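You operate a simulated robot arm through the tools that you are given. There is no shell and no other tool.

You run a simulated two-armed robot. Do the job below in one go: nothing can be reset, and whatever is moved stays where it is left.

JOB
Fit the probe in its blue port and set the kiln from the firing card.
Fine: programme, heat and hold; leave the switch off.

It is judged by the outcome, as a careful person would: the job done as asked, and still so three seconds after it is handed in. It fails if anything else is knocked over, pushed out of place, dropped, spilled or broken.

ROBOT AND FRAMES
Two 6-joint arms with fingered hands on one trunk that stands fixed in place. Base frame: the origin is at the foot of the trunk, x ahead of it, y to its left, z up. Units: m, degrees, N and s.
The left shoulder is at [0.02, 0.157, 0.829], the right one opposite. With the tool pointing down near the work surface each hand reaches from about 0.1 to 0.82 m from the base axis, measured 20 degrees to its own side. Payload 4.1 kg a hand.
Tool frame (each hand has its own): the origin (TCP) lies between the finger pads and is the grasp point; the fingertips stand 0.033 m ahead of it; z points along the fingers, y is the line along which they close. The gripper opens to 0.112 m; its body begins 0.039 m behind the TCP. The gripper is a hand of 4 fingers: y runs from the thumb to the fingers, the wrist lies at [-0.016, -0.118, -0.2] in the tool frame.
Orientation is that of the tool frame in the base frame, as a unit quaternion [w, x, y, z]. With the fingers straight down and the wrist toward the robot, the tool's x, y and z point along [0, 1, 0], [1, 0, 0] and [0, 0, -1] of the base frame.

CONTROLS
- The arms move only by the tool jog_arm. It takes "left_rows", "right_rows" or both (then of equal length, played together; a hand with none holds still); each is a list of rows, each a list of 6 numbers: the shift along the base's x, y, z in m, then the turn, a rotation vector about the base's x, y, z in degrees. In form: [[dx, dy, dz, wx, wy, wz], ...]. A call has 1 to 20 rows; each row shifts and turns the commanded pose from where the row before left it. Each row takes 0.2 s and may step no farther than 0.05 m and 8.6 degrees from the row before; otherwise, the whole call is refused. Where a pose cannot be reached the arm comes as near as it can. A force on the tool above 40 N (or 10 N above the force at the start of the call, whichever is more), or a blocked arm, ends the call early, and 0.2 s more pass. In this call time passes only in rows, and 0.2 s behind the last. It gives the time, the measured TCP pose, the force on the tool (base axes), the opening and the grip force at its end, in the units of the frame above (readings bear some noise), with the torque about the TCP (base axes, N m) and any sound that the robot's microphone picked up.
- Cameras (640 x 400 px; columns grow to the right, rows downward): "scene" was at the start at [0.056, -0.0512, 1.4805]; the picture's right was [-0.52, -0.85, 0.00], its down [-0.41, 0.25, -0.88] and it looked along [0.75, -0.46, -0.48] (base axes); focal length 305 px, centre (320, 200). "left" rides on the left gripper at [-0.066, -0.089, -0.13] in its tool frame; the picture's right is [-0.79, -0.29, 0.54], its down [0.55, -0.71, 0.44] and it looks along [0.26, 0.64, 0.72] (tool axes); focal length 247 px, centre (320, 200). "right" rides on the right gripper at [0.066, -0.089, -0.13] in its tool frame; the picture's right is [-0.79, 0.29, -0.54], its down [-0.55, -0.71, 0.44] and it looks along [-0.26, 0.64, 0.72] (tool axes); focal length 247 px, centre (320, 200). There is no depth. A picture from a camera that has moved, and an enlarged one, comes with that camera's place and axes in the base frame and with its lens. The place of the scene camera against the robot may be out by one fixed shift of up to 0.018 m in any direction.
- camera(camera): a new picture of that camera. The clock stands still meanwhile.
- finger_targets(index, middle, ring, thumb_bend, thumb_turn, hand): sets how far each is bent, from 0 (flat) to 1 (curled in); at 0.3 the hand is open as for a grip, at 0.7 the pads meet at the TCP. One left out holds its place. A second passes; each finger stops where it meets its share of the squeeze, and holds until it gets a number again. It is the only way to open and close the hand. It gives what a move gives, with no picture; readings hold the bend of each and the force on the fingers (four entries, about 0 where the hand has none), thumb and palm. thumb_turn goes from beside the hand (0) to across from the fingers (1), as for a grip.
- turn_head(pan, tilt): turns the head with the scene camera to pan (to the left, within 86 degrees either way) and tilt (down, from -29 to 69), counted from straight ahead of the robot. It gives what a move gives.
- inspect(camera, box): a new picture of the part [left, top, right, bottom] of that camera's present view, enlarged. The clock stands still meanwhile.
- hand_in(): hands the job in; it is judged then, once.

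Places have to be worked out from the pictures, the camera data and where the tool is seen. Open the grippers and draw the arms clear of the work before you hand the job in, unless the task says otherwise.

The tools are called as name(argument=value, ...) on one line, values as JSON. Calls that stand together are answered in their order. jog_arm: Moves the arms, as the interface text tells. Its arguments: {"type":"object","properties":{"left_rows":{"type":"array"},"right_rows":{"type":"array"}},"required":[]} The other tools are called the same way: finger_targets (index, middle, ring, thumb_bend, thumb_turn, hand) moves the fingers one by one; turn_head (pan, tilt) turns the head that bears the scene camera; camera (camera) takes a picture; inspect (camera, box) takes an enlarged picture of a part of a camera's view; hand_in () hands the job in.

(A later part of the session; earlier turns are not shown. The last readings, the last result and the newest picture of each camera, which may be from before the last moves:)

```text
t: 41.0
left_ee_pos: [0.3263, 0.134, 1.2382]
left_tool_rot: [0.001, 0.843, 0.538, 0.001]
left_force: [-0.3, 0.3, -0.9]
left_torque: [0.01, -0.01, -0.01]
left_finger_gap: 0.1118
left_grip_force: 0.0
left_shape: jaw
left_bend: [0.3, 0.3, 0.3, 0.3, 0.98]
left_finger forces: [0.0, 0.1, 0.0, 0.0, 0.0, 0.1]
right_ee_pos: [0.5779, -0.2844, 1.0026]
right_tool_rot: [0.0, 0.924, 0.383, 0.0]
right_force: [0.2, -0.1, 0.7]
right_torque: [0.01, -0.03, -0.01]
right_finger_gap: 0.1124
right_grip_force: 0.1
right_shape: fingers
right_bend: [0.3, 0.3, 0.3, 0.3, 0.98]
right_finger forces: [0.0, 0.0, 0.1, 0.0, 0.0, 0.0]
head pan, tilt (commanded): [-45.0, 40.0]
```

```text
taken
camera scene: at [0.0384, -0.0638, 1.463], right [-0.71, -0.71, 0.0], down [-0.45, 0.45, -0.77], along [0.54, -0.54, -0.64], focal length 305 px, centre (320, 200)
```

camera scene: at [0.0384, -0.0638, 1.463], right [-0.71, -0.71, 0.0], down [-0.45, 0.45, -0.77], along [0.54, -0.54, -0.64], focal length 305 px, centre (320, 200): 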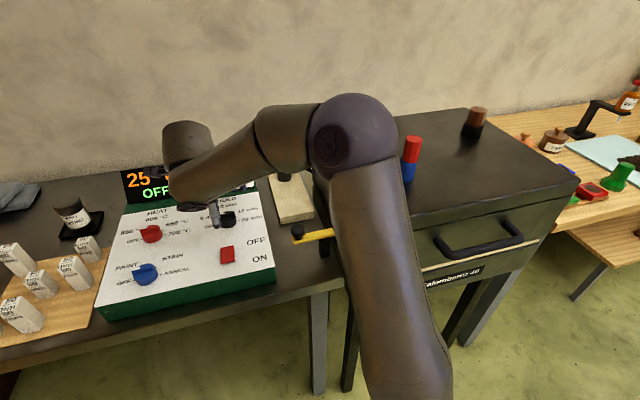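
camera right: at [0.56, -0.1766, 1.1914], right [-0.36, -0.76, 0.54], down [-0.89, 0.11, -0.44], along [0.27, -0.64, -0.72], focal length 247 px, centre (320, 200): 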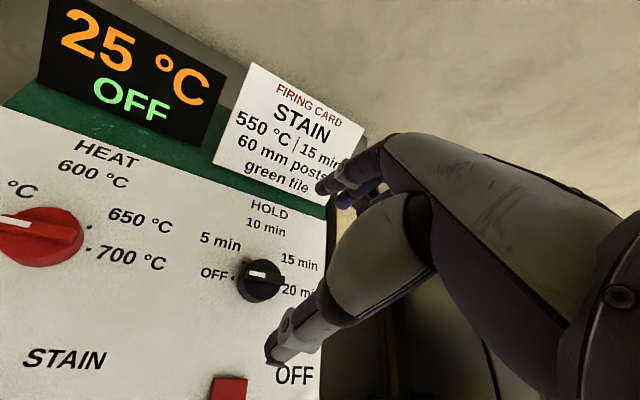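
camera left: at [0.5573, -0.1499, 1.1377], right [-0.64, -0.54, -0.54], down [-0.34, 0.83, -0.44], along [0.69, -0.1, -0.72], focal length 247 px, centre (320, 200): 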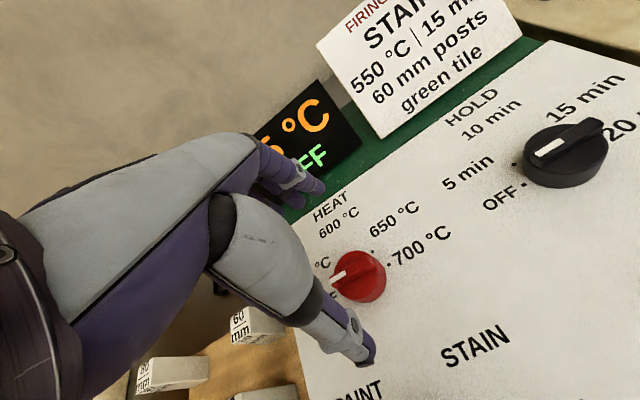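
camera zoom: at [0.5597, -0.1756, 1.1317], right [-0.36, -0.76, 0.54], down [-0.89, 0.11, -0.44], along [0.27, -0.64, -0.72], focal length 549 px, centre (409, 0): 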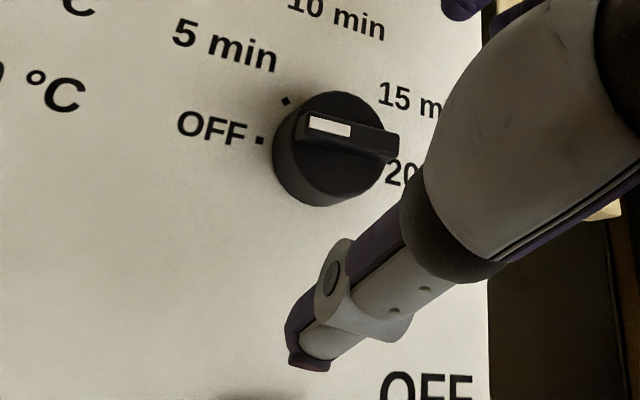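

The elbow stays high and clear. I descend the remaining 4 cm so the fingertips straddle the knob just above the panel.

jog_arm(right_rows=[[0, 0, -0.015, 0, 0, 0], [0, 0, -0.015, 0, 0, 0], [0, 0, -0.01, 0, 0, 0]])

inspect(camera="right", box=[220, 180, 400, 370])

inspect(camera="scene", box=[150, 150, 310, 280])

```text
t: 41.8
left_ee_pos: [0.3257, 0.134, 1.2382]
left_tool_rot: [0.0, 0.843, 0.538, 0.0]
left_force: [0.3, -0.1, -0.1]
left_torque: [0.01, 0.0, 0.03]
left_finger_gap: 0.1118
left_grip_force: 0.0
left_shape: jaw
left_bend: [0.3, 0.3, 0.3, 0.3, 0.98]
left_finger forces: [0.0, 0.1, 0.0, 0.0, 0.1, 0.1]
right_ee_pos: [0.5779, -0.2848, 0.9625]
right_tool_rot: [0.0, 0.924, 0.382, 0.001]
right_force: [0.2, 0.5, 0.0]
right_torque: [0.02, -0.02, 0.02]
right_finger_gap: 0.1123
right_grip_force: 0.1
right_shape: fingers
right_bend: [0.3, 0.3, 0.3, 0.3, 0.98]
right_finger forces: [0.0, 0.0, 0.0, 0.0, 0.0, 0.0]
head pan, tilt (commanded): [-45.0, 40.0]
```

```text
2.11 times, centred on (310, 275) of right
camera zoom: at [0.5599, -0.1754, 1.0917], right [-0.36, -0.76, 0.54], down [-0.89, 0.11, -0.44], along [0.27, -0.64, -0.72], focal length 520 px, centre (341, 42)
```

zoom: 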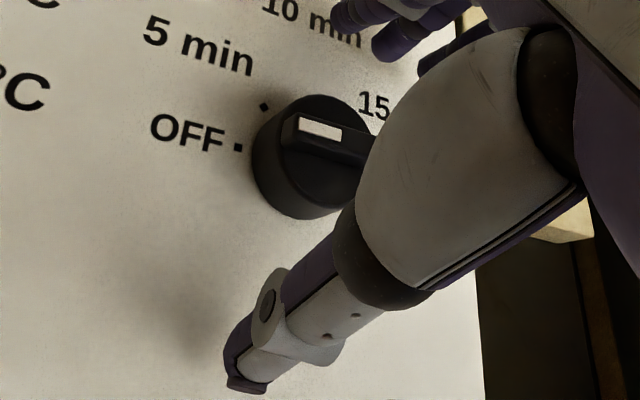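

```text
3.08 times, centred on (230, 215) of scene
camera zoom: at [0.0384, -0.0638, 1.463], right [-0.71, -0.71, 0.0], down [-0.45, 0.45, -0.77], along [0.54, -0.54, -0.64], focal length 939 px, centre (597, 154)
```

zoom: 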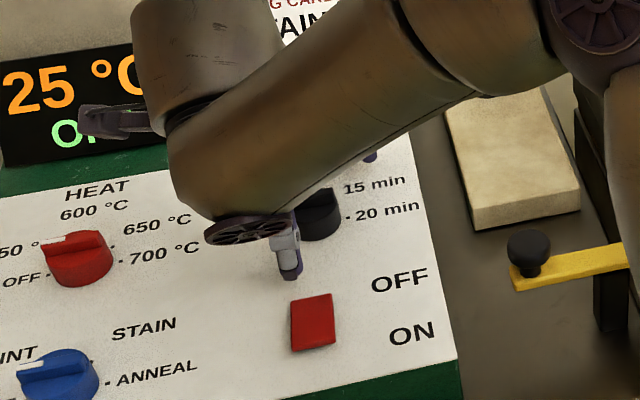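

The knob is centred between thumb and fingers, with the switch well clear of the thumb. I close the hand on the knob.

finger_targets(hand="right", index=0.7, middle=0.7, ring=0.7, thumb_bend=0.7)

inspect(camera="right", box=[220, 180, 400, 370])

inspect(camera="scene", box=[150, 150, 310, 280])

```text
t: 42.8
left_ee_pos: [0.326, 0.1325, 1.2382]
left_tool_rot: [0.0, 0.843, 0.538, 0.0]
left_force: [0.3, 0.2, 0.2]
left_torque: [0.0, 0.03, 0.02]
left_finger_gap: 0.112
left_grip_force: 0.0
left_shape: jaw
left_bend: [0.3, 0.3, 0.3, 0.3, 0.98]
left_finger forces: [0.0, 0.1, 0.0, 0.0, 0.0, 0.1]
right_ee_pos: [0.5775, -0.2853, 0.9624]
right_tool_rot: [0.001, 0.924, 0.382, 0.0]
right_force: [6.6, -10.7, 0.0]
right_torque: [-0.37, -0.22, 0.01]
right_finger_gap: 0.0354
right_grip_force: 16.4
right_shape: fingers
right_bend: [0.57, 0.61, 0.7, 0.61, 0.97]
right_finger forces: [11.3, 11.5, 0.0, 0.0, 9.6, 0.0]
head pan, tilt (commanded): [-45.0, 40.0]
```

```text
2.11 times, centred on (310, 275) of right
camera zoom: at [0.5601, -0.1762, 1.0917], right [-0.36, -0.76, 0.54], down [-0.89, 0.11, -0.44], along [0.27, -0.64, -0.72], focal length 520 px, centre (341, 42)
```

zoom: 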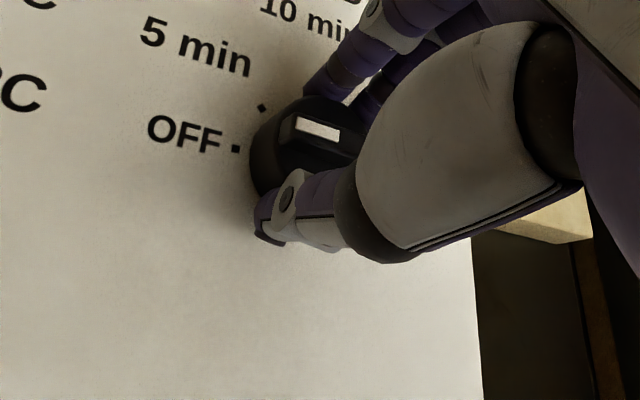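

```text
3.08 times, centred on (230, 215) of scene
camera zoom: at [0.0387, -0.0642, 1.4629], right [-0.71, -0.71, 0.0], down [-0.45, 0.45, -0.77], along [0.54, -0.54, -0.64], focal length 939 px, centre (597, 154)
```

zoom: 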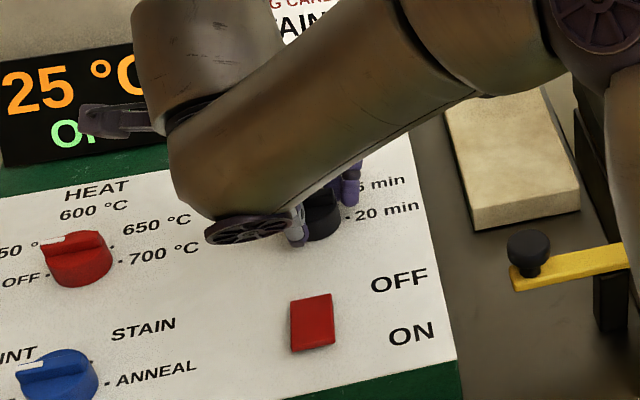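

The grip holds, but a 12 N net side force shows the hand sits slightly off the knob's axis. I shift about 2 mm in the direction of that force to relieve it.

jog_arm(right_rows=[[0.0008, -0.0008, 0, 0, 0, 0], [0.0008, -0.0008, 0, 0, 0, 0]])

```text
t: 43.4
left_ee_pos: [0.3252, 0.1338, 1.2381]
left_tool_rot: [0.0, 0.843, 0.537, 0.0]
left_force: [-0.4, 0.7, -0.7]
left_torque: [-0.03, 0.01, 0.01]
left_finger_gap: 0.112
left_grip_force: 0.0
left_shape: jaw
left_bend: [0.3, 0.3, 0.3, 0.3, 0.98]
left_finger forces: [0.0, 0.0, 0.0, 0.0, 0.0, 0.1]
right_ee_pos: [0.5797, -0.2878, 0.9628]
right_tool_rot: [0.0, 0.924, 0.383, 0.001]
right_force: [0.2, -6.9, 0.3]
right_torque: [-0.23, 0.0, -0.01]
right_finger_gap: 0.0357
right_grip_force: 15.5
right_shape: fingers
right_bend: [0.58, 0.62, 0.7, 0.61, 0.97]
right_finger forces: [8.7, 10.3, 0.0, 0.0, 12.0, 0.0]
head pan, tilt (commanded): [-45.0, 40.0]
```

The side force halved; I nudge 1 mm more toward -y and then turn the knob clockwise 45° in small steps.

jog_arm(right_rows=[[0, -0.001, 0, 0, 0, 0], [0, 0, 0, 0, 0, -7.5], [0, 0, 0, 0, 0, -7.5]])

inspect(camera="right", box=[220, 180, 400, 370])

```text
t: 44.2
left_ee_pos: [0.3277, 0.1348, 1.238]
left_tool_rot: [0.0, 0.843, 0.538, -0.001]
left_force: [0.0, -0.1, 0.7]
left_torque: [0.01, -0.02, 0.02]
left_finger_gap: 0.1118
left_grip_force: 0.1
left_shape: jaw
left_bend: [0.3, 0.3, 0.3, 0.3, 0.98]
left_finger forces: [0.0, 0.0, 0.1, 0.0, 0.0, 0.0]
right_ee_pos: [0.5789, -0.2877, 0.9633]
right_tool_rot: [0.001, 0.966, 0.258, -0.001]
right_force: [-1.8, -2.8, -2.6]
right_torque: [-0.08, 0.1, 0.0]
right_finger_gap: 0.0358
right_grip_force: 14.9
right_shape: fingers
right_bend: [0.59, 0.63, 0.7, 0.6, 0.97]
right_finger forces: [7.8, 9.2, 0.0, 0.1, 13.0, 0.1]
head pan, tilt (commanded): [-45.0, 40.0]
```

```text
2.11 times, centred on (310, 275) of right
camera zoom: at [0.5908, -0.1776, 1.0919], right [-0.54, -0.64, 0.54], down [-0.83, 0.34, -0.44], along [0.1, -0.69, -0.72], focal length 520 px, centre (341, 42)
```

zoom: 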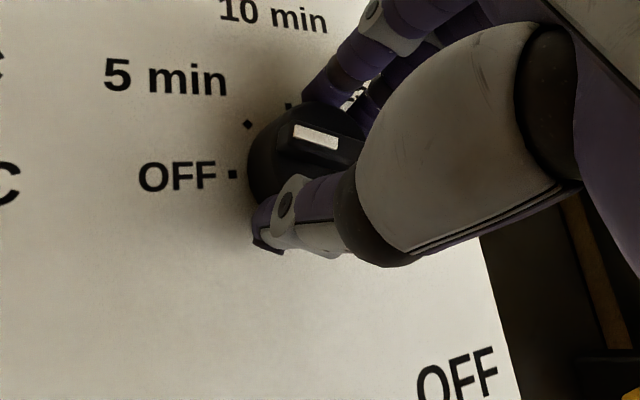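

The knob is turning with the hand, with almost no torque. I continue another 30°, to the 5 min mark.

jog_arm(right_rows=[[0, 0, 0, 0, 0, -7.5], [0, 0, 0, 0, 0, -7.5], [0, 0, 0, 0, 0, -7.5], [0, 0, 0, 0, 0, -7.5]])

inspect(camera="right", box=[180, 140, 400, 370])

camera(camera="scene")

```text
t: 45.2
left_ee_pos: [0.3257, 0.1343, 1.2392]
left_tool_rot: [0.0, 0.843, 0.538, 0.0]
left_force: [-0.4, 0.6, -0.3]
left_torque: [0.0, 0.01, 0.02]
left_finger_gap: 0.1121
left_grip_force: 0.0
left_shape: jaw
left_bend: [0.3, 0.3, 0.3, 0.3, 0.98]
left_finger forces: [0.1, 0.0, 0.0, 0.1, 0.0, 0.0]
right_ee_pos: [0.579, -0.2884, 0.9631]
right_tool_rot: [0.001, 1.0, -0.001, 0.001]
right_force: [-7.8, -3.9, -2.7]
right_torque: [-0.04, 0.22, 0.01]
right_finger_gap: 0.0356
right_grip_force: 15.8
right_shape: fingers
right_bend: [0.6, 0.63, 0.7, 0.6, 0.97]
right_finger forces: [7.6, 11.0, 0.0, 0.0, 12.9, 0.1]
head pan, tilt (commanded): [-45.0, 40.0]
```

```text
1.74 times, centred on (290, 255) of right
camera zoom: at [0.644, -0.1988, 1.0919], right [-0.79, -0.28, 0.54], down [-0.55, 0.71, -0.44], along [-0.26, -0.64, -0.72], focal length 430 px, centre (372, 104)
```

zoom: 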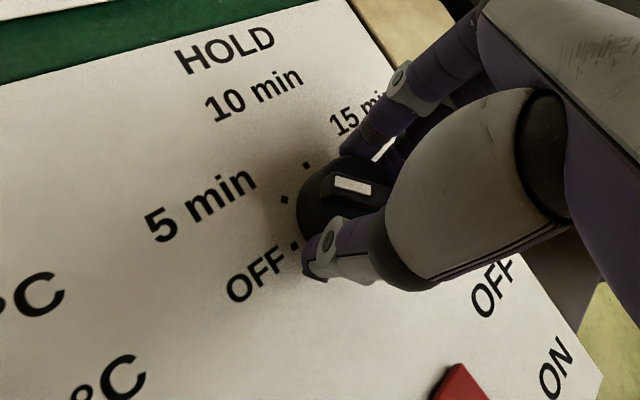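

```text
taken
camera scene: at [0.0383, -0.0641, 1.4629], right [-0.71, -0.71, 0.0], down [-0.45, 0.45, -0.77], along [0.54, -0.54, -0.64], focal length 305 px, centre (320, 200)
```

scene: 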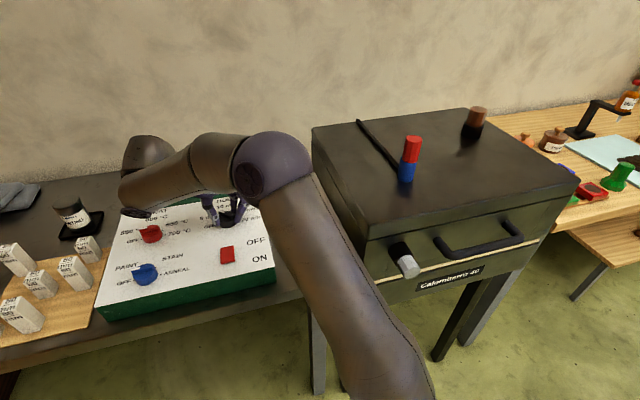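

The pointer has turned 45°. I relieve the side force slightly and keep turning another 22.5° if the arm can reach.

jog_arm(right_rows=[[-0.001, -0.0005, 0, 0, 0, 0], [0, 0, 0, 0, 0, -7.5], [0, 0, 0, 0, 0, -7.5], [0, 0, 0, 0, 0, -7.5]])

inspect(camera="right", box=[180, 140, 400, 370])

```text
t: 46.2
left_ee_pos: [0.3255, 0.1333, 1.2383]
left_tool_rot: [0.0, 0.844, 0.537, 0.0]
left_force: [0.0, 0.4, -0.4]
left_torque: [0.0, -0.01, -0.01]
left_finger_gap: 0.1114
left_grip_force: 0.2
left_shape: jaw
left_bend: [0.3, 0.3, 0.3, 0.3, 0.98]
left_finger forces: [0.0, 0.1, 0.0, 0.0, 0.0, 0.0]
right_ee_pos: [0.5777, -0.2891, 0.9624]
right_tool_rot: [0.0, 0.981, -0.196, 0.001]
right_force: [-7.9, 1.2, -5.4]
right_torque: [0.08, 0.24, 0.04]
right_finger_gap: 0.0354
right_grip_force: 15.5
right_shape: fingers
right_bend: [0.6, 0.63, 0.7, 0.6, 0.98]
right_finger forces: [7.2, 10.7, 0.0, 0.0, 12.9, 0.0]
head pan, tilt (commanded): [-45.0, 40.0]
```

```text
1.74 times, centred on (290, 255) of right
camera zoom: at [0.6722, -0.2309, 1.0921], right [-0.84, 0.04, 0.54], down [-0.24, 0.87, -0.44], along [-0.48, -0.49, -0.72], focal length 430 px, centre (372, 104)
```

zoom: 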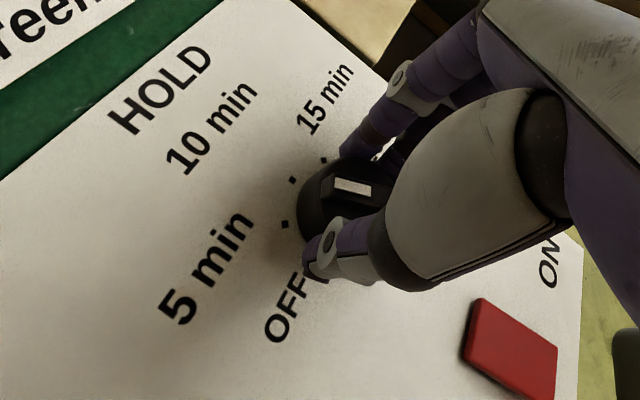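

Turned 67.5° so far without trouble. I continue 22.5° more to line up with the 10 min mark before regripping.

jog_arm(right_rows=[[-0.001, 0.0002, 0, 0, 0, 0], [0, 0, 0, 0, 0, -7.5], [0, 0, 0, 0, 0, -7.5], [0, 0, 0, 0, 0, -7.5]])

inspect(camera="right", box=[180, 140, 400, 370])

camera(camera="scene")

```text
t: 47.2
left_ee_pos: [0.3262, 0.1351, 1.2385]
left_tool_rot: [0.0, 0.844, 0.537, 0.0]
left_force: [0.7, 0.4, -0.7]
left_torque: [0.0, -0.03, -0.01]
left_finger_gap: 0.1119
left_grip_force: 0.0
left_shape: jaw
left_bend: [0.3, 0.3, 0.3, 0.3, 0.98]
left_finger forces: [0.0, 0.1, 0.1, 0.0, 0.0, 0.1]
right_ee_pos: [0.5771, -0.2871, 0.9634]
right_tool_rot: [0.0, 0.924, -0.383, 0.001]
right_force: [-6.7, 3.6, -5.5]
right_torque: [0.14, 0.2, 0.05]
right_finger_gap: 0.0357
right_grip_force: 15.0
right_shape: fingers
right_bend: [0.6, 0.63, 0.7, 0.6, 0.98]
right_finger forces: [7.0, 10.7, 0.0, 0.1, 13.1, 0.0]
head pan, tilt (commanded): [-45.0, 40.0]
```

```text
1.74 times, centred on (290, 255) of right
camera zoom: at [0.6859, -0.2712, 1.0921], right [-0.76, 0.36, 0.54], down [0.11, 0.89, -0.44], along [-0.64, -0.27, -0.72], focal length 430 px, centre (372, 104)
```

zoom: 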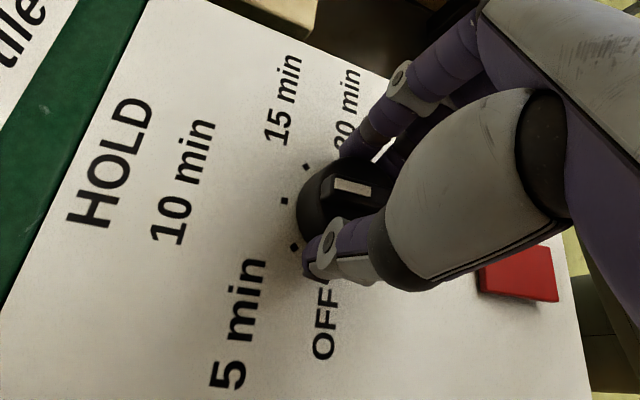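

```text
taken
camera scene: at [0.0383, -0.0638, 1.463], right [-0.71, -0.71, 0.0], down [-0.45, 0.45, -0.77], along [0.54, -0.54, -0.64], focal length 305 px, centre (320, 200)
```

scene: 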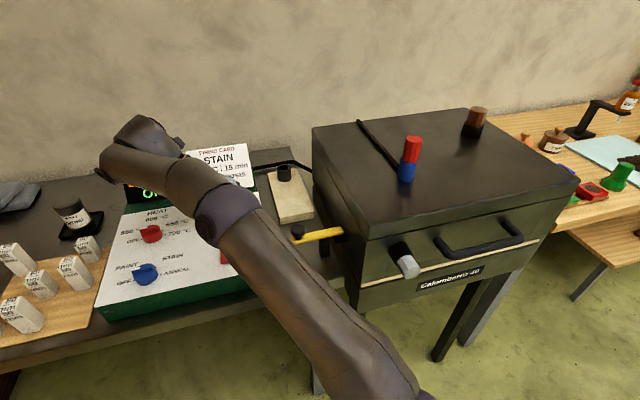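

The pointer is now at the 10 min dot, but the elbow is coming low over the panel, so I stop turning here. I open the hand partway to release the knob.

finger_targets(hand="right", index=0.4, middle=0.4, ring=0.4, thumb_bend=0.4)

jog_arm(right_rows=[[0, 0, 0.02, 0, 0, 0], [0, 0, 0.02, 0, 0, 0], [0, 0, 0.02, 0, 0, 0]])

camera(camera="right")

inspect(camera="right", box=[200, 220, 360, 340])

```text
t: 48.2
left_ee_pos: [0.3268, 0.134, 1.238]
left_tool_rot: [0.0, 0.843, 0.537, 0.001]
left_force: [-0.7, 0.8, -0.2]
left_torque: [0.0, 0.0, -0.02]
left_finger_gap: 0.1117
left_grip_force: 0.1
left_shape: jaw
left_bend: [0.3, 0.3, 0.3, 0.3, 0.98]
left_finger forces: [0.0, 0.1, 0.0, 0.0, 0.0, 0.1]
right_ee_pos: [0.5775, -0.289, 0.9634]
right_tool_rot: [-0.001, 0.924, -0.382, 0.0]
right_force: [0.3, 0.9, -0.9]
right_torque: [-0.01, 0.01, -0.03]
right_finger_gap: 0.0849
right_grip_force: 0.1
right_shape: fingers
right_bend: [0.4, 0.4, 0.4, 0.4, 0.98]
right_finger forces: [0.0, 0.0, 0.1, 0.0, 0.1, 0.0]
head pan, tilt (commanded): [-45.0, 40.0]
```

```text
t: 49.0
left_ee_pos: [0.3257, 0.1345, 1.2384]
left_tool_rot: [0.0, 0.843, 0.537, 0.0]
left_force: [-0.2, -0.4, -0.9]
left_torque: [-0.01, 0.0, -0.01]
left_finger_gap: 0.112
left_grip_force: 0.0
left_shape: jaw
left_bend: [0.3, 0.3, 0.3, 0.3, 0.98]
left_finger forces: [0.0, 0.0, 0.1, 0.0, 0.0, 0.0]
right_ee_pos: [0.5555, -0.2924, 1.0064]
right_tool_rot: [0.0, 0.924, -0.382, 0.002]
right_force: [0.4, -0.4, 0.1]
right_torque: [0.01, 0.02, -0.04]
right_finger_gap: 0.0852
right_grip_force: 0.1
right_shape: fingers
right_bend: [0.4, 0.4, 0.4, 0.4, 0.98]
right_finger forces: [0.0, 0.0, 0.0, 0.0, 0.1, 0.0]
right hand out of reach, approached as far as the arm can: row 1, 2, 3
head pan, tilt (commanded): [-45.0, 40.0]
```

```text
taken
camera right: at [0.6622, -0.2751, 1.1364], right [-0.77, 0.36, 0.54], down [0.11, 0.89, -0.44], along [-0.63, -0.27, -0.72], focal length 247 px, centre (320, 200)
```

right: 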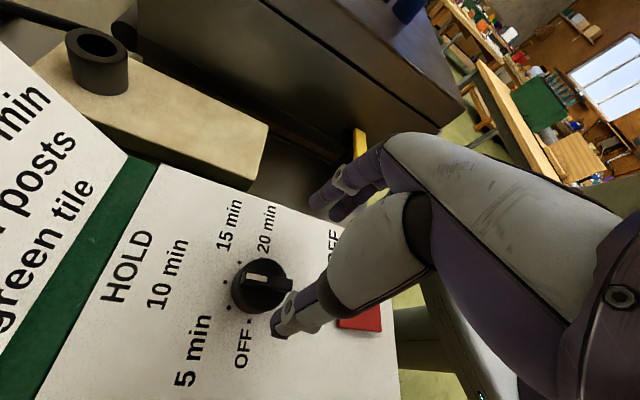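

```text
3.33 times, centred on (280, 280) of right
camera zoom: at [0.6622, -0.2751, 1.1364], right [-0.77, 0.36, 0.54], down [0.11, 0.89, -0.44], along [-0.63, -0.27, -0.72], focal length 823 px, centre (453, -67)
```

zoom: 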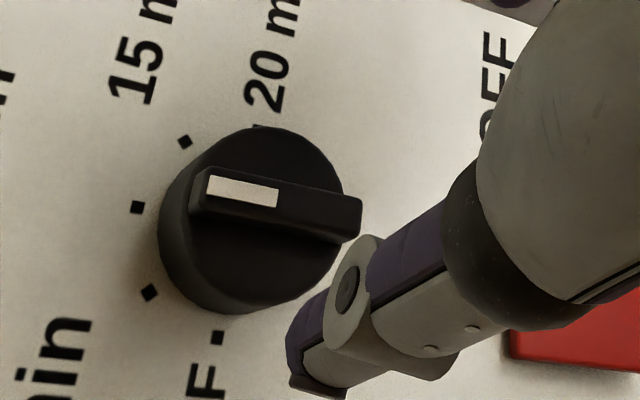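

The knob stayed at 10 min. I turn the empty hand back to about -45° above the knob and re-centre.

jog_arm(right_rows=[[0, 0, 0.0, 0, 0, 8.2], [0, 0, 0.0, 0, 0, 8.2], [0, 0, 0, 0, 0, 8.2], [0.0, 0.0, 0, 0, 0, 8.2], [0.003, 0.0006, 0, 0, 0, 8.2], [0.003, 0.0006, 0, 0, 0, 8.2], [0.003, 0.0006, 0, 0, 0, 8.2], [0.003, 0.0006, 0, 0, 0, 8.2], [0.003, 0.0006, 0, 0, 0, 8.2], [0.003, 0.0006, 0, 0, 0, 8.2], [0.003, 0.0006, 0, 0, 0, 8.0]])

camera(camera="right")

inspect(camera="right", box=[200, 220, 360, 340])

camera(camera="scene")

```text
t: 51.4
left_ee_pos: [0.326, 0.1332, 1.2388]
left_tool_rot: [0.0, 0.843, 0.538, 0.001]
left_force: [0.7, -0.6, 0.5]
left_torque: [-0.01, 0.0, 0.01]
left_finger_gap: 0.112
left_grip_force: 0.1
left_shape: jaw
left_bend: [0.3, 0.3, 0.3, 0.3, 0.98]
left_finger forces: [0.1, 0.1, 0.1, 0.0, 0.1, 0.0]
right_ee_pos: [0.5749, -0.2875, 1.0066]
right_tool_rot: [0.0, 0.923, 0.384, 0.0]
right_force: [0.3, 0.6, 0.8]
right_torque: [-0.02, 0.03, 0.02]
right_finger_gap: 0.085
right_grip_force: 0.0
right_shape: fingers
right_bend: [0.4, 0.4, 0.4, 0.4, 0.98]
right_finger forces: [0.0, 0.0, 0.1, 0.0, 0.0, 0.0]
head pan, tilt (commanded): [-45.0, 40.0]
```

```text
taken
camera right: at [0.5576, -0.1779, 1.1358], right [-0.36, -0.76, 0.54], down [-0.89, 0.11, -0.44], along [0.27, -0.64, -0.72], focal length 247 px, centre (320, 200)
```

right: 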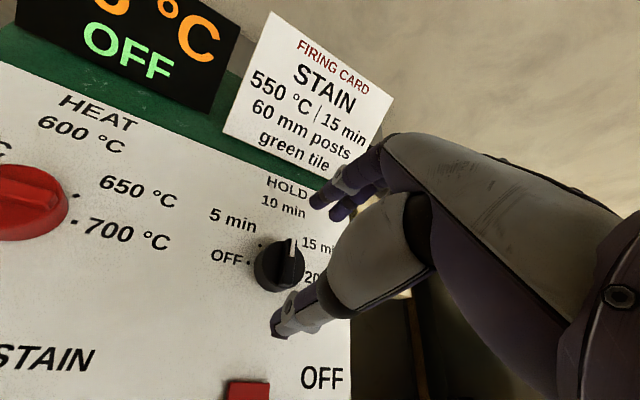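

```text
3.33 times, centred on (280, 280) of right
camera zoom: at [0.5576, -0.1779, 1.1358], right [-0.36, -0.76, 0.54], down [-0.89, 0.11, -0.44], along [0.27, -0.64, -0.72], focal length 823 px, centre (453, -67)
```

zoom: 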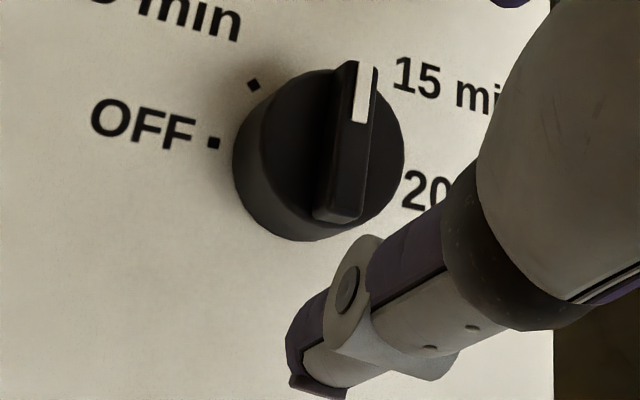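

```text
taken
camera scene: at [0.0386, -0.0637, 1.463], right [-0.71, -0.71, 0.0], down [-0.45, 0.45, -0.77], along [0.54, -0.54, -0.64], focal length 305 px, centre (320, 200)
```

scene: 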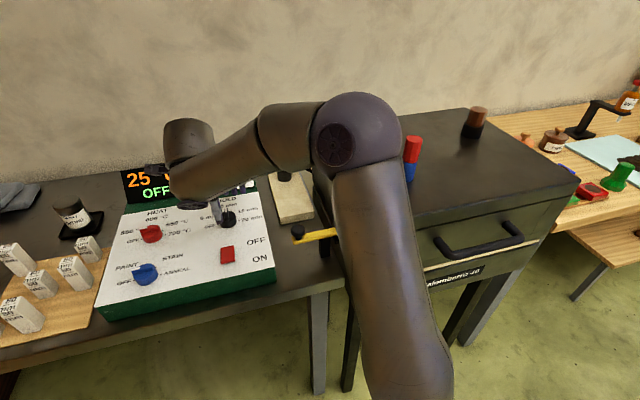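

Pointer is at 10 min. I descend again onto the hold knob, using the position where the side force was smallest.

jog_arm(right_rows=[[0.0045, -0.001, 0, 0, 0, 0], [0, 0, -0.015, 0, 0, 0], [0, 0, -0.015, 0, 0, 0], [0, 0, -0.0135, 0, 0, 0]])

finger_targets(hand="right", index=0.7, middle=0.7, ring=0.7, thumb_bend=0.7)

inspect(camera="right", box=[180, 140, 400, 370])

```text
t: 52.4
left_ee_pos: [0.3257, 0.1342, 1.2382]
left_tool_rot: [0.0, 0.844, 0.537, 0.0]
left_force: [-0.6, -0.2, 0.0]
left_torque: [-0.01, 0.0, 0.0]
left_finger_gap: 0.1119
left_grip_force: 0.0
left_shape: jaw
left_bend: [0.3, 0.3, 0.3, 0.3, 0.98]
left_finger forces: [0.0, 0.0, 0.0, 0.0, 0.0, 0.0]
right_ee_pos: [0.5794, -0.2895, 0.9626]
right_tool_rot: [0.0, 0.924, 0.382, 0.0]
right_force: [0.3, -0.2, 0.3]
right_torque: [0.01, -0.02, -0.01]
right_finger_gap: 0.0852
right_grip_force: 0.1
right_shape: fingers
right_bend: [0.4, 0.4, 0.4, 0.4, 0.98]
right_finger forces: [0.0, 0.1, 0.0, 0.0, 0.0, 0.1]
head pan, tilt (commanded): [-45.0, 40.0]
```

```text
t: 53.4
left_ee_pos: [0.3257, 0.1336, 1.2378]
left_tool_rot: [0.0, 0.843, 0.538, 0.0]
left_force: [0.2, -0.6, -0.9]
left_torque: [-0.01, -0.03, -0.01]
left_finger_gap: 0.1121
left_grip_force: 0.1
left_shape: jaw
left_bend: [0.3, 0.3, 0.3, 0.3, 0.98]
left_finger forces: [0.1, 0.0, 0.0, 0.0, 0.0, 0.1]
right_ee_pos: [0.5807, -0.2903, 0.9621]
right_tool_rot: [0.0, 0.924, 0.382, 0.001]
right_force: [-0.4, -5.2, -1.6]
right_torque: [-0.17, 0.0, 0.02]
right_finger_gap: 0.0367
right_grip_force: 14.9
right_shape: fingers
right_bend: [0.6, 0.64, 0.7, 0.58, 0.97]
right_finger forces: [8.4, 8.7, 0.1, 0.0, 12.7, 0.0]
head pan, tilt (commanded): [-45.0, 40.0]
```

```text
1.74 times, centred on (290, 255) of right
camera zoom: at [0.5626, -0.1798, 1.092], right [-0.36, -0.76, 0.54], down [-0.89, 0.11, -0.44], along [0.27, -0.64, -0.72], focal length 430 px, centre (372, 104)
```

zoom: 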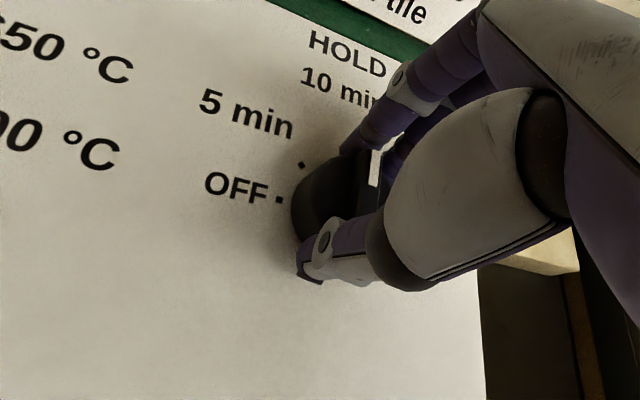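

The grip is good with small side force. I turn 45° clockwise, from 10 min to 15 min.

jog_arm(right_rows=[[0, -0.0005, 0, 0, 0, -7.5], [0, 0, 0, 0, 0, -7.5], [0, 0, 0, 0, 0, -7.5], [-0.0005, 0, 0, 0, 0, -7.5], [-0.0005, 0, 0, 0, 0, -7.5], [-0.0005, 0, 0, 0, 0, -7.5]])

inspect(camera="right", box=[180, 140, 400, 370])

```text
t: 54.8
left_ee_pos: [0.3256, 0.1332, 1.2385]
left_tool_rot: [0.0, 0.843, 0.537, 0.0]
left_force: [0.1, -0.6, 0.5]
left_torque: [0.02, 0.01, -0.02]
left_finger_gap: 0.1119
left_grip_force: 0.1
left_shape: jaw
left_bend: [0.3, 0.3, 0.3, 0.3, 0.98]
left_finger forces: [0.1, 0.0, 0.1, 0.0, 0.1, 0.1]
right_ee_pos: [0.5783, -0.2882, 0.9631]
right_tool_rot: [0.0, 1.0, -0.001, 0.0]
right_force: [-8.5, -2.6, -3.7]
right_torque: [-0.11, 0.23, 0.1]
right_finger_gap: 0.0366
right_grip_force: 15.3
right_shape: fingers
right_bend: [0.6, 0.64, 0.7, 0.58, 0.98]
right_finger forces: [7.3, 9.6, 0.0, 0.0, 13.7, 0.0]
head pan, tilt (commanded): [-45.0, 40.0]
```

```text
1.74 times, centred on (290, 255) of right
camera zoom: at [0.6432, -0.2003, 1.0923], right [-0.79, -0.28, 0.54], down [-0.55, 0.71, -0.44], along [-0.26, -0.64, -0.72], focal length 430 px, centre (372, 104)
```

zoom: 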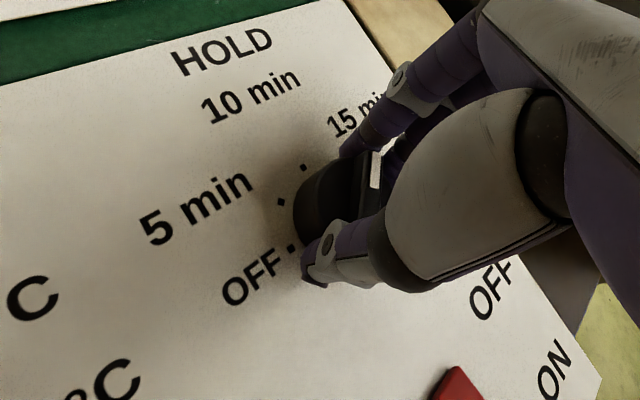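

The pointer has followed to about the 15 min mark. I relieve the side force, release, and lift to check it.

jog_arm(right_rows=[[-0.001, -0.0003, 0, 0, 0, 0]])

finger_targets(hand="right", index=0.4, middle=0.4, ring=0.4, thumb_bend=0.4)

jog_arm(right_rows=[[0, 0, 0.02, 0, 0, 0], [0, 0, 0.02, 0, 0, 0], [0, 0, 0.01, 0, 0, 0]])

inspect(camera="right", box=[200, 200, 360, 340])

camera(camera="right")

```text
t: 55.2
left_ee_pos: [0.3263, 0.1339, 1.2376]
left_tool_rot: [0.0, 0.843, 0.538, -0.001]
left_force: [-0.7, -1.2, 0.0]
left_torque: [0.03, -0.01, -0.02]
left_finger_gap: 0.1122
left_grip_force: 0.1
left_shape: jaw
left_bend: [0.3, 0.3, 0.3, 0.3, 0.98]
left_finger forces: [0.0, 0.0, 0.1, 0.0, 0.1, 0.0]
right_ee_pos: [0.5782, -0.2898, 0.9627]
right_tool_rot: [0.001, 1.0, 0.0, 0.0]
right_force: [-4.6, -0.4, -6.6]
right_torque: [-0.06, 0.18, 0.01]
right_finger_gap: 0.0368
right_grip_force: 14.4
right_shape: fingers
right_bend: [0.6, 0.64, 0.7, 0.58, 0.97]
right_finger forces: [7.9, 7.8, 0.0, 0.0, 13.1, 0.0]
head pan, tilt (commanded): [-45.0, 40.0]
```

```text
t: 56.2
left_ee_pos: [0.3262, 0.1341, 1.2378]
left_tool_rot: [-0.001, 0.843, 0.538, 0.0]
left_force: [0.5, -0.5, 0.4]
left_torque: [0.03, 0.05, 0.02]
left_finger_gap: 0.112
left_grip_force: 0.1
left_shape: jaw
left_bend: [0.3, 0.3, 0.3, 0.3, 0.98]
left_finger forces: [0.1, 0.0, 0.1, 0.0, 0.0, 0.0]
right_ee_pos: [0.5776, -0.2894, 0.9632]
right_tool_rot: [0.0, 1.0, 0.0, 0.0]
right_force: [-0.5, 0.7, -0.3]
right_torque: [0.01, 0.02, -0.01]
right_finger_gap: 0.085
right_grip_force: 0.1
right_shape: fingers
right_bend: [0.4, 0.4, 0.4, 0.4, 0.97]
right_finger forces: [0.0, 0.0, 0.1, 0.1, 0.1, 0.1]
head pan, tilt (commanded): [-45.0, 40.0]
```

```text
t: 57.0
left_ee_pos: [0.3261, 0.1337, 1.2386]
left_tool_rot: [0.0, 0.843, 0.537, 0.0]
left_force: [0.3, -0.7, 0.2]
left_torque: [0.0, -0.02, 0.0]
left_finger_gap: 0.112
left_grip_force: 0.1
left_shape: jaw
left_bend: [0.3, 0.3, 0.3, 0.3, 0.98]
left_finger forces: [0.0, 0.0, 0.1, 0.1, 0.1, 0.0]
right_ee_pos: [0.5782, -0.2895, 1.0128]
right_tool_rot: [0.001, 1.0, 0.0, 0.0]
right_force: [0.7, -0.1, 0.2]
right_torque: [-0.01, 0.01, 0.05]
right_finger_gap: 0.0852
right_grip_force: 0.0
right_shape: fingers
right_bend: [0.4, 0.4, 0.4, 0.4, 0.97]
right_finger forces: [0.1, 0.0, 0.1, 0.0, 0.0, 0.1]
head pan, tilt (commanded): [-45.0, 40.0]
```

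```text
2.86 times, centred on (280, 270) of right
camera zoom: at [0.6422, -0.2004, 1.1425], right [-0.79, -0.29, 0.54], down [-0.55, 0.71, -0.44], along [-0.26, -0.64, -0.72], focal length 706 px, centre (434, 0)
```

zoom: 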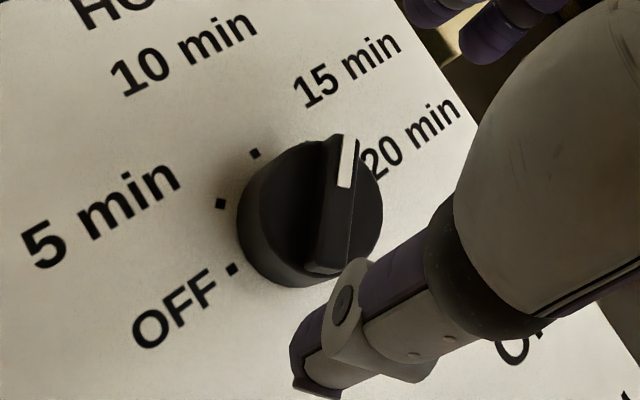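

```text
taken
camera right: at [0.6422, -0.2004, 1.1425], right [-0.79, -0.29, 0.54], down [-0.55, 0.71, -0.44], along [-0.26, -0.64, -0.72], focal length 247 px, centre (320, 200)
```

right: 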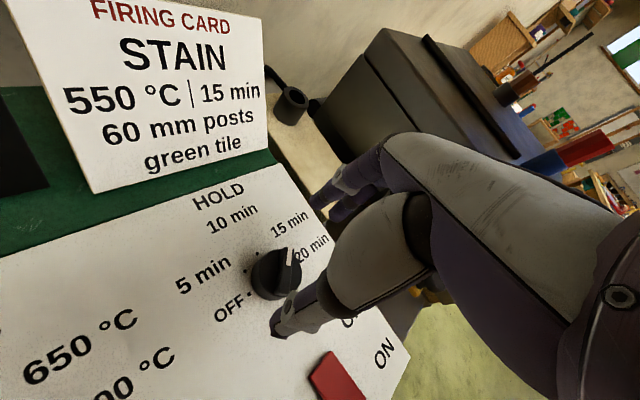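

The pointer looks near 15 min. I zoom in close to measure its angle.

inspect(camera="right", box=[240, 230, 320, 310])

inspect(camera="scene", box=[90, 150, 290, 320])

```text
5.00 times, centred on (280, 270) of right
camera zoom: at [0.6422, -0.2004, 1.1425], right [-0.79, -0.29, 0.54], down [-0.55, 0.71, -0.44], along [-0.26, -0.64, -0.72], focal length 1235 px, centre (520, -150)
```

zoom: 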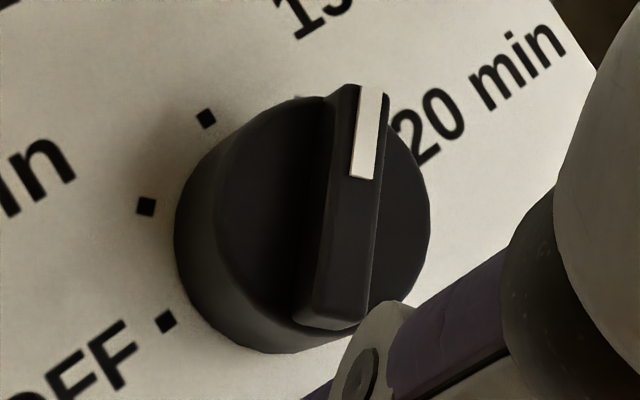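

```text
2.35 times, centred on (190, 235) of scene
camera zoom: at [0.0386, -0.0638, 1.4629], right [-0.71, -0.71, 0.0], down [-0.45, 0.45, -0.77], along [0.54, -0.54, -0.64], focal length 718 px, centre (626, 118)
```

zoom: 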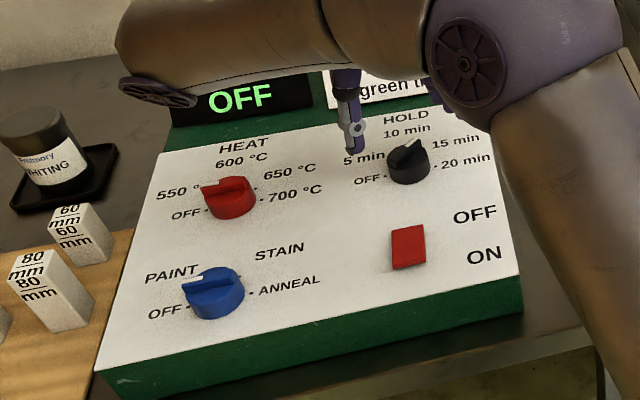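

Hold now points within about 2° of 15 min. Next is heat: I raise, turn the hand to -15°, and move over the heat knob.

jog_arm(right_rows=[[0, 0, 0.02, 0, 0, 4], [0, 0, 0.02, 0, 0, 8], [0.008, 0.016, 0.0, 0, 0, 8], [0.009, 0.0175, 0, 0, 0, 8], [0.009, 0.0175, 0, 0, 0, 8], [0.009, 0.0175, 0, 0, 0, 8], [0.009, 0.0175, 0, 0, 0, 8], [0.01, 0.0175, 0, 0, 0, 8], [0.01, 0.0175, 0, 0, 0, 8], [0.01, 0.0175, 0, 0, 0, 7], [0.009, 0.0175, 0, 0, 0, 0]])

camera(camera="right")

camera(camera="scene")

```text
t: 59.4
left_ee_pos: [0.3258, 0.1336, 1.2393]
left_tool_rot: [-0.001, 0.843, 0.537, 0.0]
left_force: [-1.8, -1.2, 0.3]
left_torque: [-0.01, -0.01, 0.0]
left_finger_gap: 0.112
left_grip_force: 0.0
left_shape: jaw
left_bend: [0.3, 0.3, 0.3, 0.3, 0.98]
left_finger forces: [0.1, 0.0, 0.0, 0.0, 0.2, 0.0]
right_ee_pos: [0.6599, -0.1335, 1.0541]
right_tool_rot: [0.0, 0.793, 0.609, 0.001]
right_force: [0.3, -0.5, -0.2]
right_torque: [0.0, -0.01, -0.03]
right_finger_gap: 0.0851
right_grip_force: 0.1
right_shape: fingers
right_bend: [0.4, 0.4, 0.4, 0.4, 0.97]
right_finger forces: [0.0, 0.0, 0.0, 0.0, 0.1, 0.0]
head pan, tilt (commanded): [-45.0, 40.0]
```

```text
taken
camera right: at [0.5896, -0.0473, 1.1829], right [0.07, -0.84, 0.54], down [-0.83, -0.35, -0.44], along [0.56, -0.41, -0.72], focal length 247 px, centre (320, 200)
```

right: 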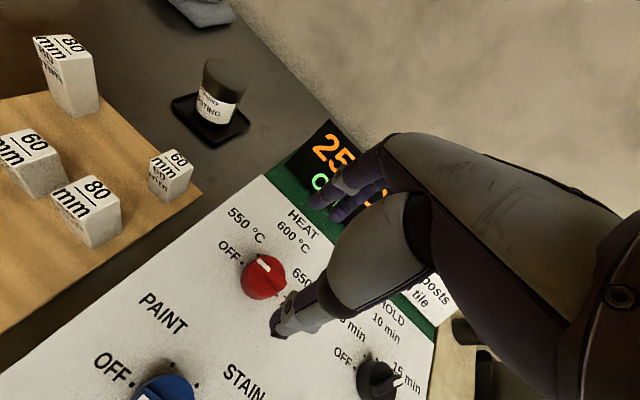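

```text
taken
camera scene: at [0.0383, -0.064, 1.4629], right [-0.71, -0.71, 0.0], down [-0.45, 0.45, -0.77], along [0.54, -0.54, -0.64], focal length 305 px, centre (320, 200)
```

scene: 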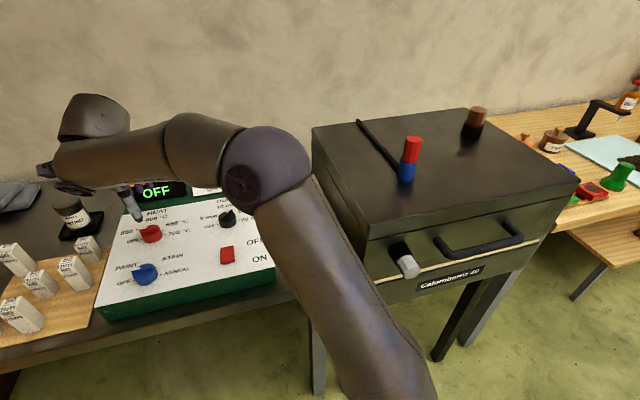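

The hand is over heat at yaw -15° with no reach trouble. I zoom in to check centring.

inspect(camera="right", box=[216, 236, 312, 316])

```text
5.00 times, centred on (264, 276) of right
camera zoom: at [0.5896, -0.0473, 1.1829], right [0.07, -0.84, 0.54], down [-0.83, -0.35, -0.44], along [0.56, -0.41, -0.72], focal length 1235 px, centre (600, -180)
```

zoom: 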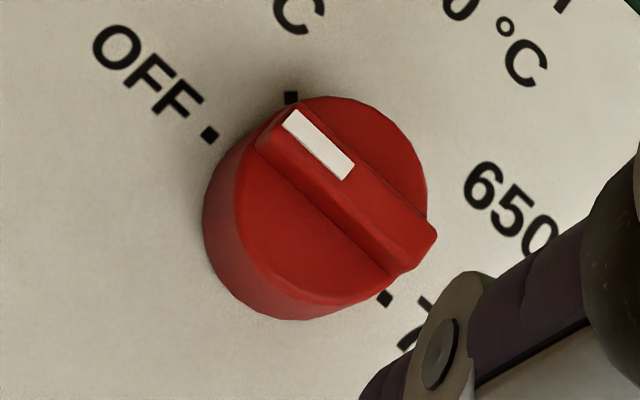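

Heat is centred within a few millimetres; from the hold knob I learned the hand grips best about 3 mm ahead along its closing line. I descend onto heat with that offset.

jog_arm(right_rows=[[0.0045, -0.0003, -0.02, 0, 0, 0], [0, 0, -0.02, 0, 0, 0], [0, 0, -0.02, 0, 0, 0], [0, 0, -0.02, 0, 0, 0], [0, 0, -0.011, 0, 0, 0]])

inspect(camera="right", box=[180, 140, 400, 370])

camera(camera="scene")

```text
t: 60.6
left_ee_pos: [0.3258, 0.1344, 1.2387]
left_tool_rot: [0.0, 0.843, 0.537, 0.0]
left_force: [0.0, -0.2, -0.4]
left_torque: [-0.02, -0.02, 0.04]
left_finger_gap: 0.1117
left_grip_force: 0.0
left_shape: jaw
left_bend: [0.3, 0.3, 0.3, 0.3, 0.98]
left_finger forces: [0.0, 0.1, 0.1, 0.1, 0.0, 0.0]
right_ee_pos: [0.6648, -0.1354, 0.9619]
right_tool_rot: [-0.001, 0.794, 0.608, 0.0]
right_force: [0.7, 0.2, 0.1]
right_torque: [-0.01, -0.02, -0.03]
right_finger_gap: 0.0853
right_grip_force: 0.0
right_shape: fingers
right_bend: [0.4, 0.4, 0.4, 0.4, 0.97]
right_finger forces: [0.0, 0.1, 0.0, 0.0, 0.0, 0.0]
head pan, tilt (commanded): [-45.0, 40.0]
```

```text
1.74 times, centred on (290, 255) of right
camera zoom: at [0.5944, -0.0475, 1.0916], right [0.07, -0.84, 0.54], down [-0.83, -0.35, -0.44], along [0.55, -0.41, -0.72], focal length 430 px, centre (372, 104)
```

zoom: 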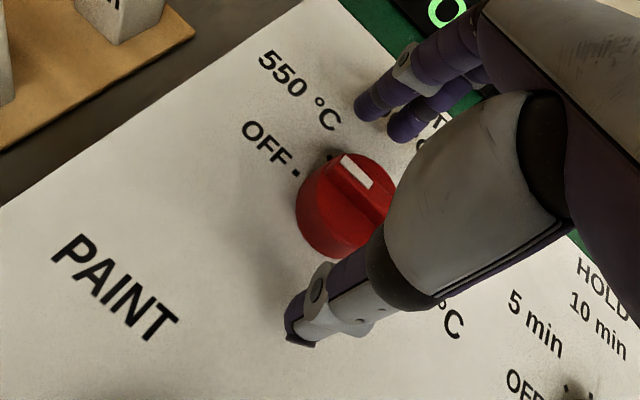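

```text
taken
camera scene: at [0.0384, -0.0638, 1.463], right [-0.71, -0.71, 0.0], down [-0.45, 0.45, -0.77], along [0.54, -0.54, -0.64], focal length 305 px, centre (320, 200)
```

scene: 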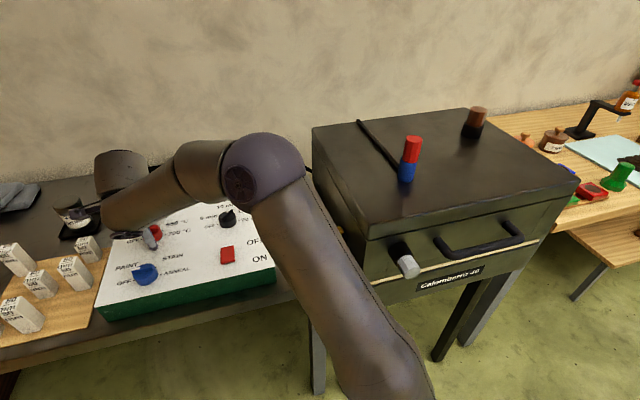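

The heat knob is between thumb and fingers. I close on it.

finger_targets(hand="right", index=0.7, middle=0.7, ring=0.7, thumb_bend=0.7)

inspect(camera="right", box=[180, 140, 400, 370])

```text
t: 61.6
left_ee_pos: [0.326, 0.134, 1.2384]
left_tool_rot: [0.0, 0.843, 0.538, 0.0]
left_force: [0.2, 0.3, -0.1]
left_torque: [-0.02, -0.02, 0.0]
left_finger_gap: 0.112
left_grip_force: 0.1
left_shape: jaw
left_bend: [0.3, 0.3, 0.3, 0.3, 0.98]
left_finger forces: [0.1, 0.0, 0.1, 0.0, 0.1, 0.1]
right_ee_pos: [0.6649, -0.135, 0.962]
right_tool_rot: [-0.001, 0.793, 0.609, 0.001]
right_force: [4.9, -4.5, -1.8]
right_torque: [-0.18, -0.18, -0.01]
right_finger_gap: 0.0357
right_grip_force: 14.8
right_shape: fingers
right_bend: [0.59, 0.63, 0.7, 0.59, 0.97]
right_finger forces: [9.2, 9.4, 0.0, 0.0, 11.2, 0.0]
head pan, tilt (commanded): [-45.0, 40.0]
```

```text
1.74 times, centred on (290, 255) of right
camera zoom: at [0.5947, -0.048, 1.0917], right [0.07, -0.84, 0.54], down [-0.83, -0.35, -0.44], along [0.55, -0.42, -0.72], focal length 430 px, centre (372, 104)
```

zoom: 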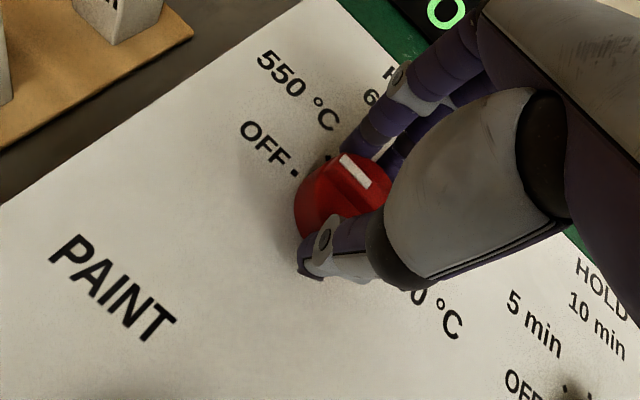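

The grip is sound. I turn 45° clockwise, shifting slightly so the grip stays on the knob's axis.

jog_arm(right_rows=[[0.0006, -0.0008, 0, 0, 0, 0], [-0.0002, -0.0003, 0, 0, 0, -7.5], [-0.0002, -0.0003, 0, 0, 0, -7.5], [-0.0002, -0.0003, 0, 0, 0, -7.5], [-0.0002, -0.0003, 0, 0, 0, -7.5], [-0.0003, -0.0003, 0, 0, 0, -7.5], [-0.0003, -0.0003, 0, 0, 0, -7.5]])

inspect(camera="right", box=[180, 140, 400, 370])

camera(camera="scene")

```text
t: 63.2
left_ee_pos: [0.3254, 0.1339, 1.2379]
left_tool_rot: [0.0, 0.843, 0.538, -0.001]
left_force: [-0.6, -0.7, 0.5]
left_torque: [0.01, 0.01, 0.01]
left_finger_gap: 0.1117
left_grip_force: 0.0
left_shape: jaw
left_bend: [0.3, 0.3, 0.3, 0.3, 0.98]
left_finger forces: [0.1, 0.1, 0.0, 0.1, 0.1, 0.0]
right_ee_pos: [0.6637, -0.1374, 0.9617]
right_tool_rot: [0.0, 0.966, 0.259, 0.0]
right_force: [-2.2, -1.1, -2.8]
right_torque: [-0.04, 0.04, 0.03]
right_finger_gap: 0.0359
right_grip_force: 15.1
right_shape: fingers
right_bend: [0.6, 0.63, 0.7, 0.59, 0.97]
right_finger forces: [7.6, 8.3, 0.1, 0.0, 13.6, 0.1]
head pan, tilt (commanded): [-45.0, 40.0]
```

```text
1.74 times, centred on (290, 255) of right
camera zoom: at [0.6752, -0.0267, 1.0918], right [-0.55, -0.64, 0.54], down [-0.83, 0.34, -0.44], along [0.1, -0.69, -0.72], focal length 430 px, centre (372, 104)
```

zoom: 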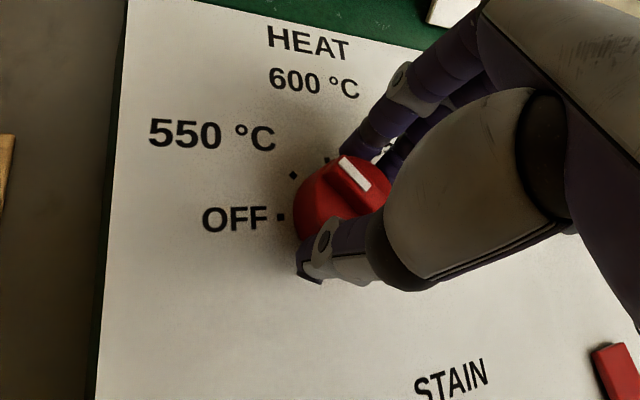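

```text
taken
camera scene: at [0.0385, -0.064, 1.4629], right [-0.71, -0.71, 0.0], down [-0.45, 0.45, -0.77], along [0.54, -0.54, -0.64], focal length 305 px, centre (320, 200)
```

scene: 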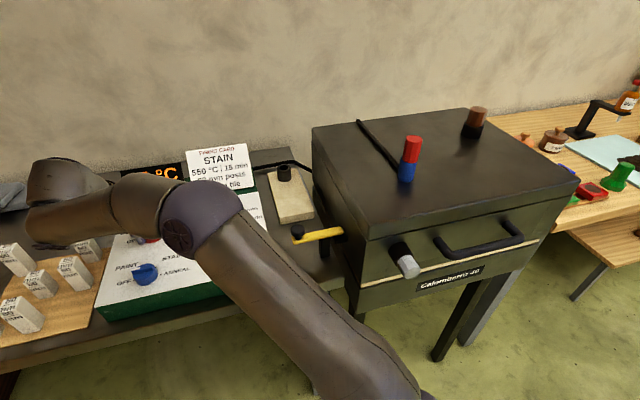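

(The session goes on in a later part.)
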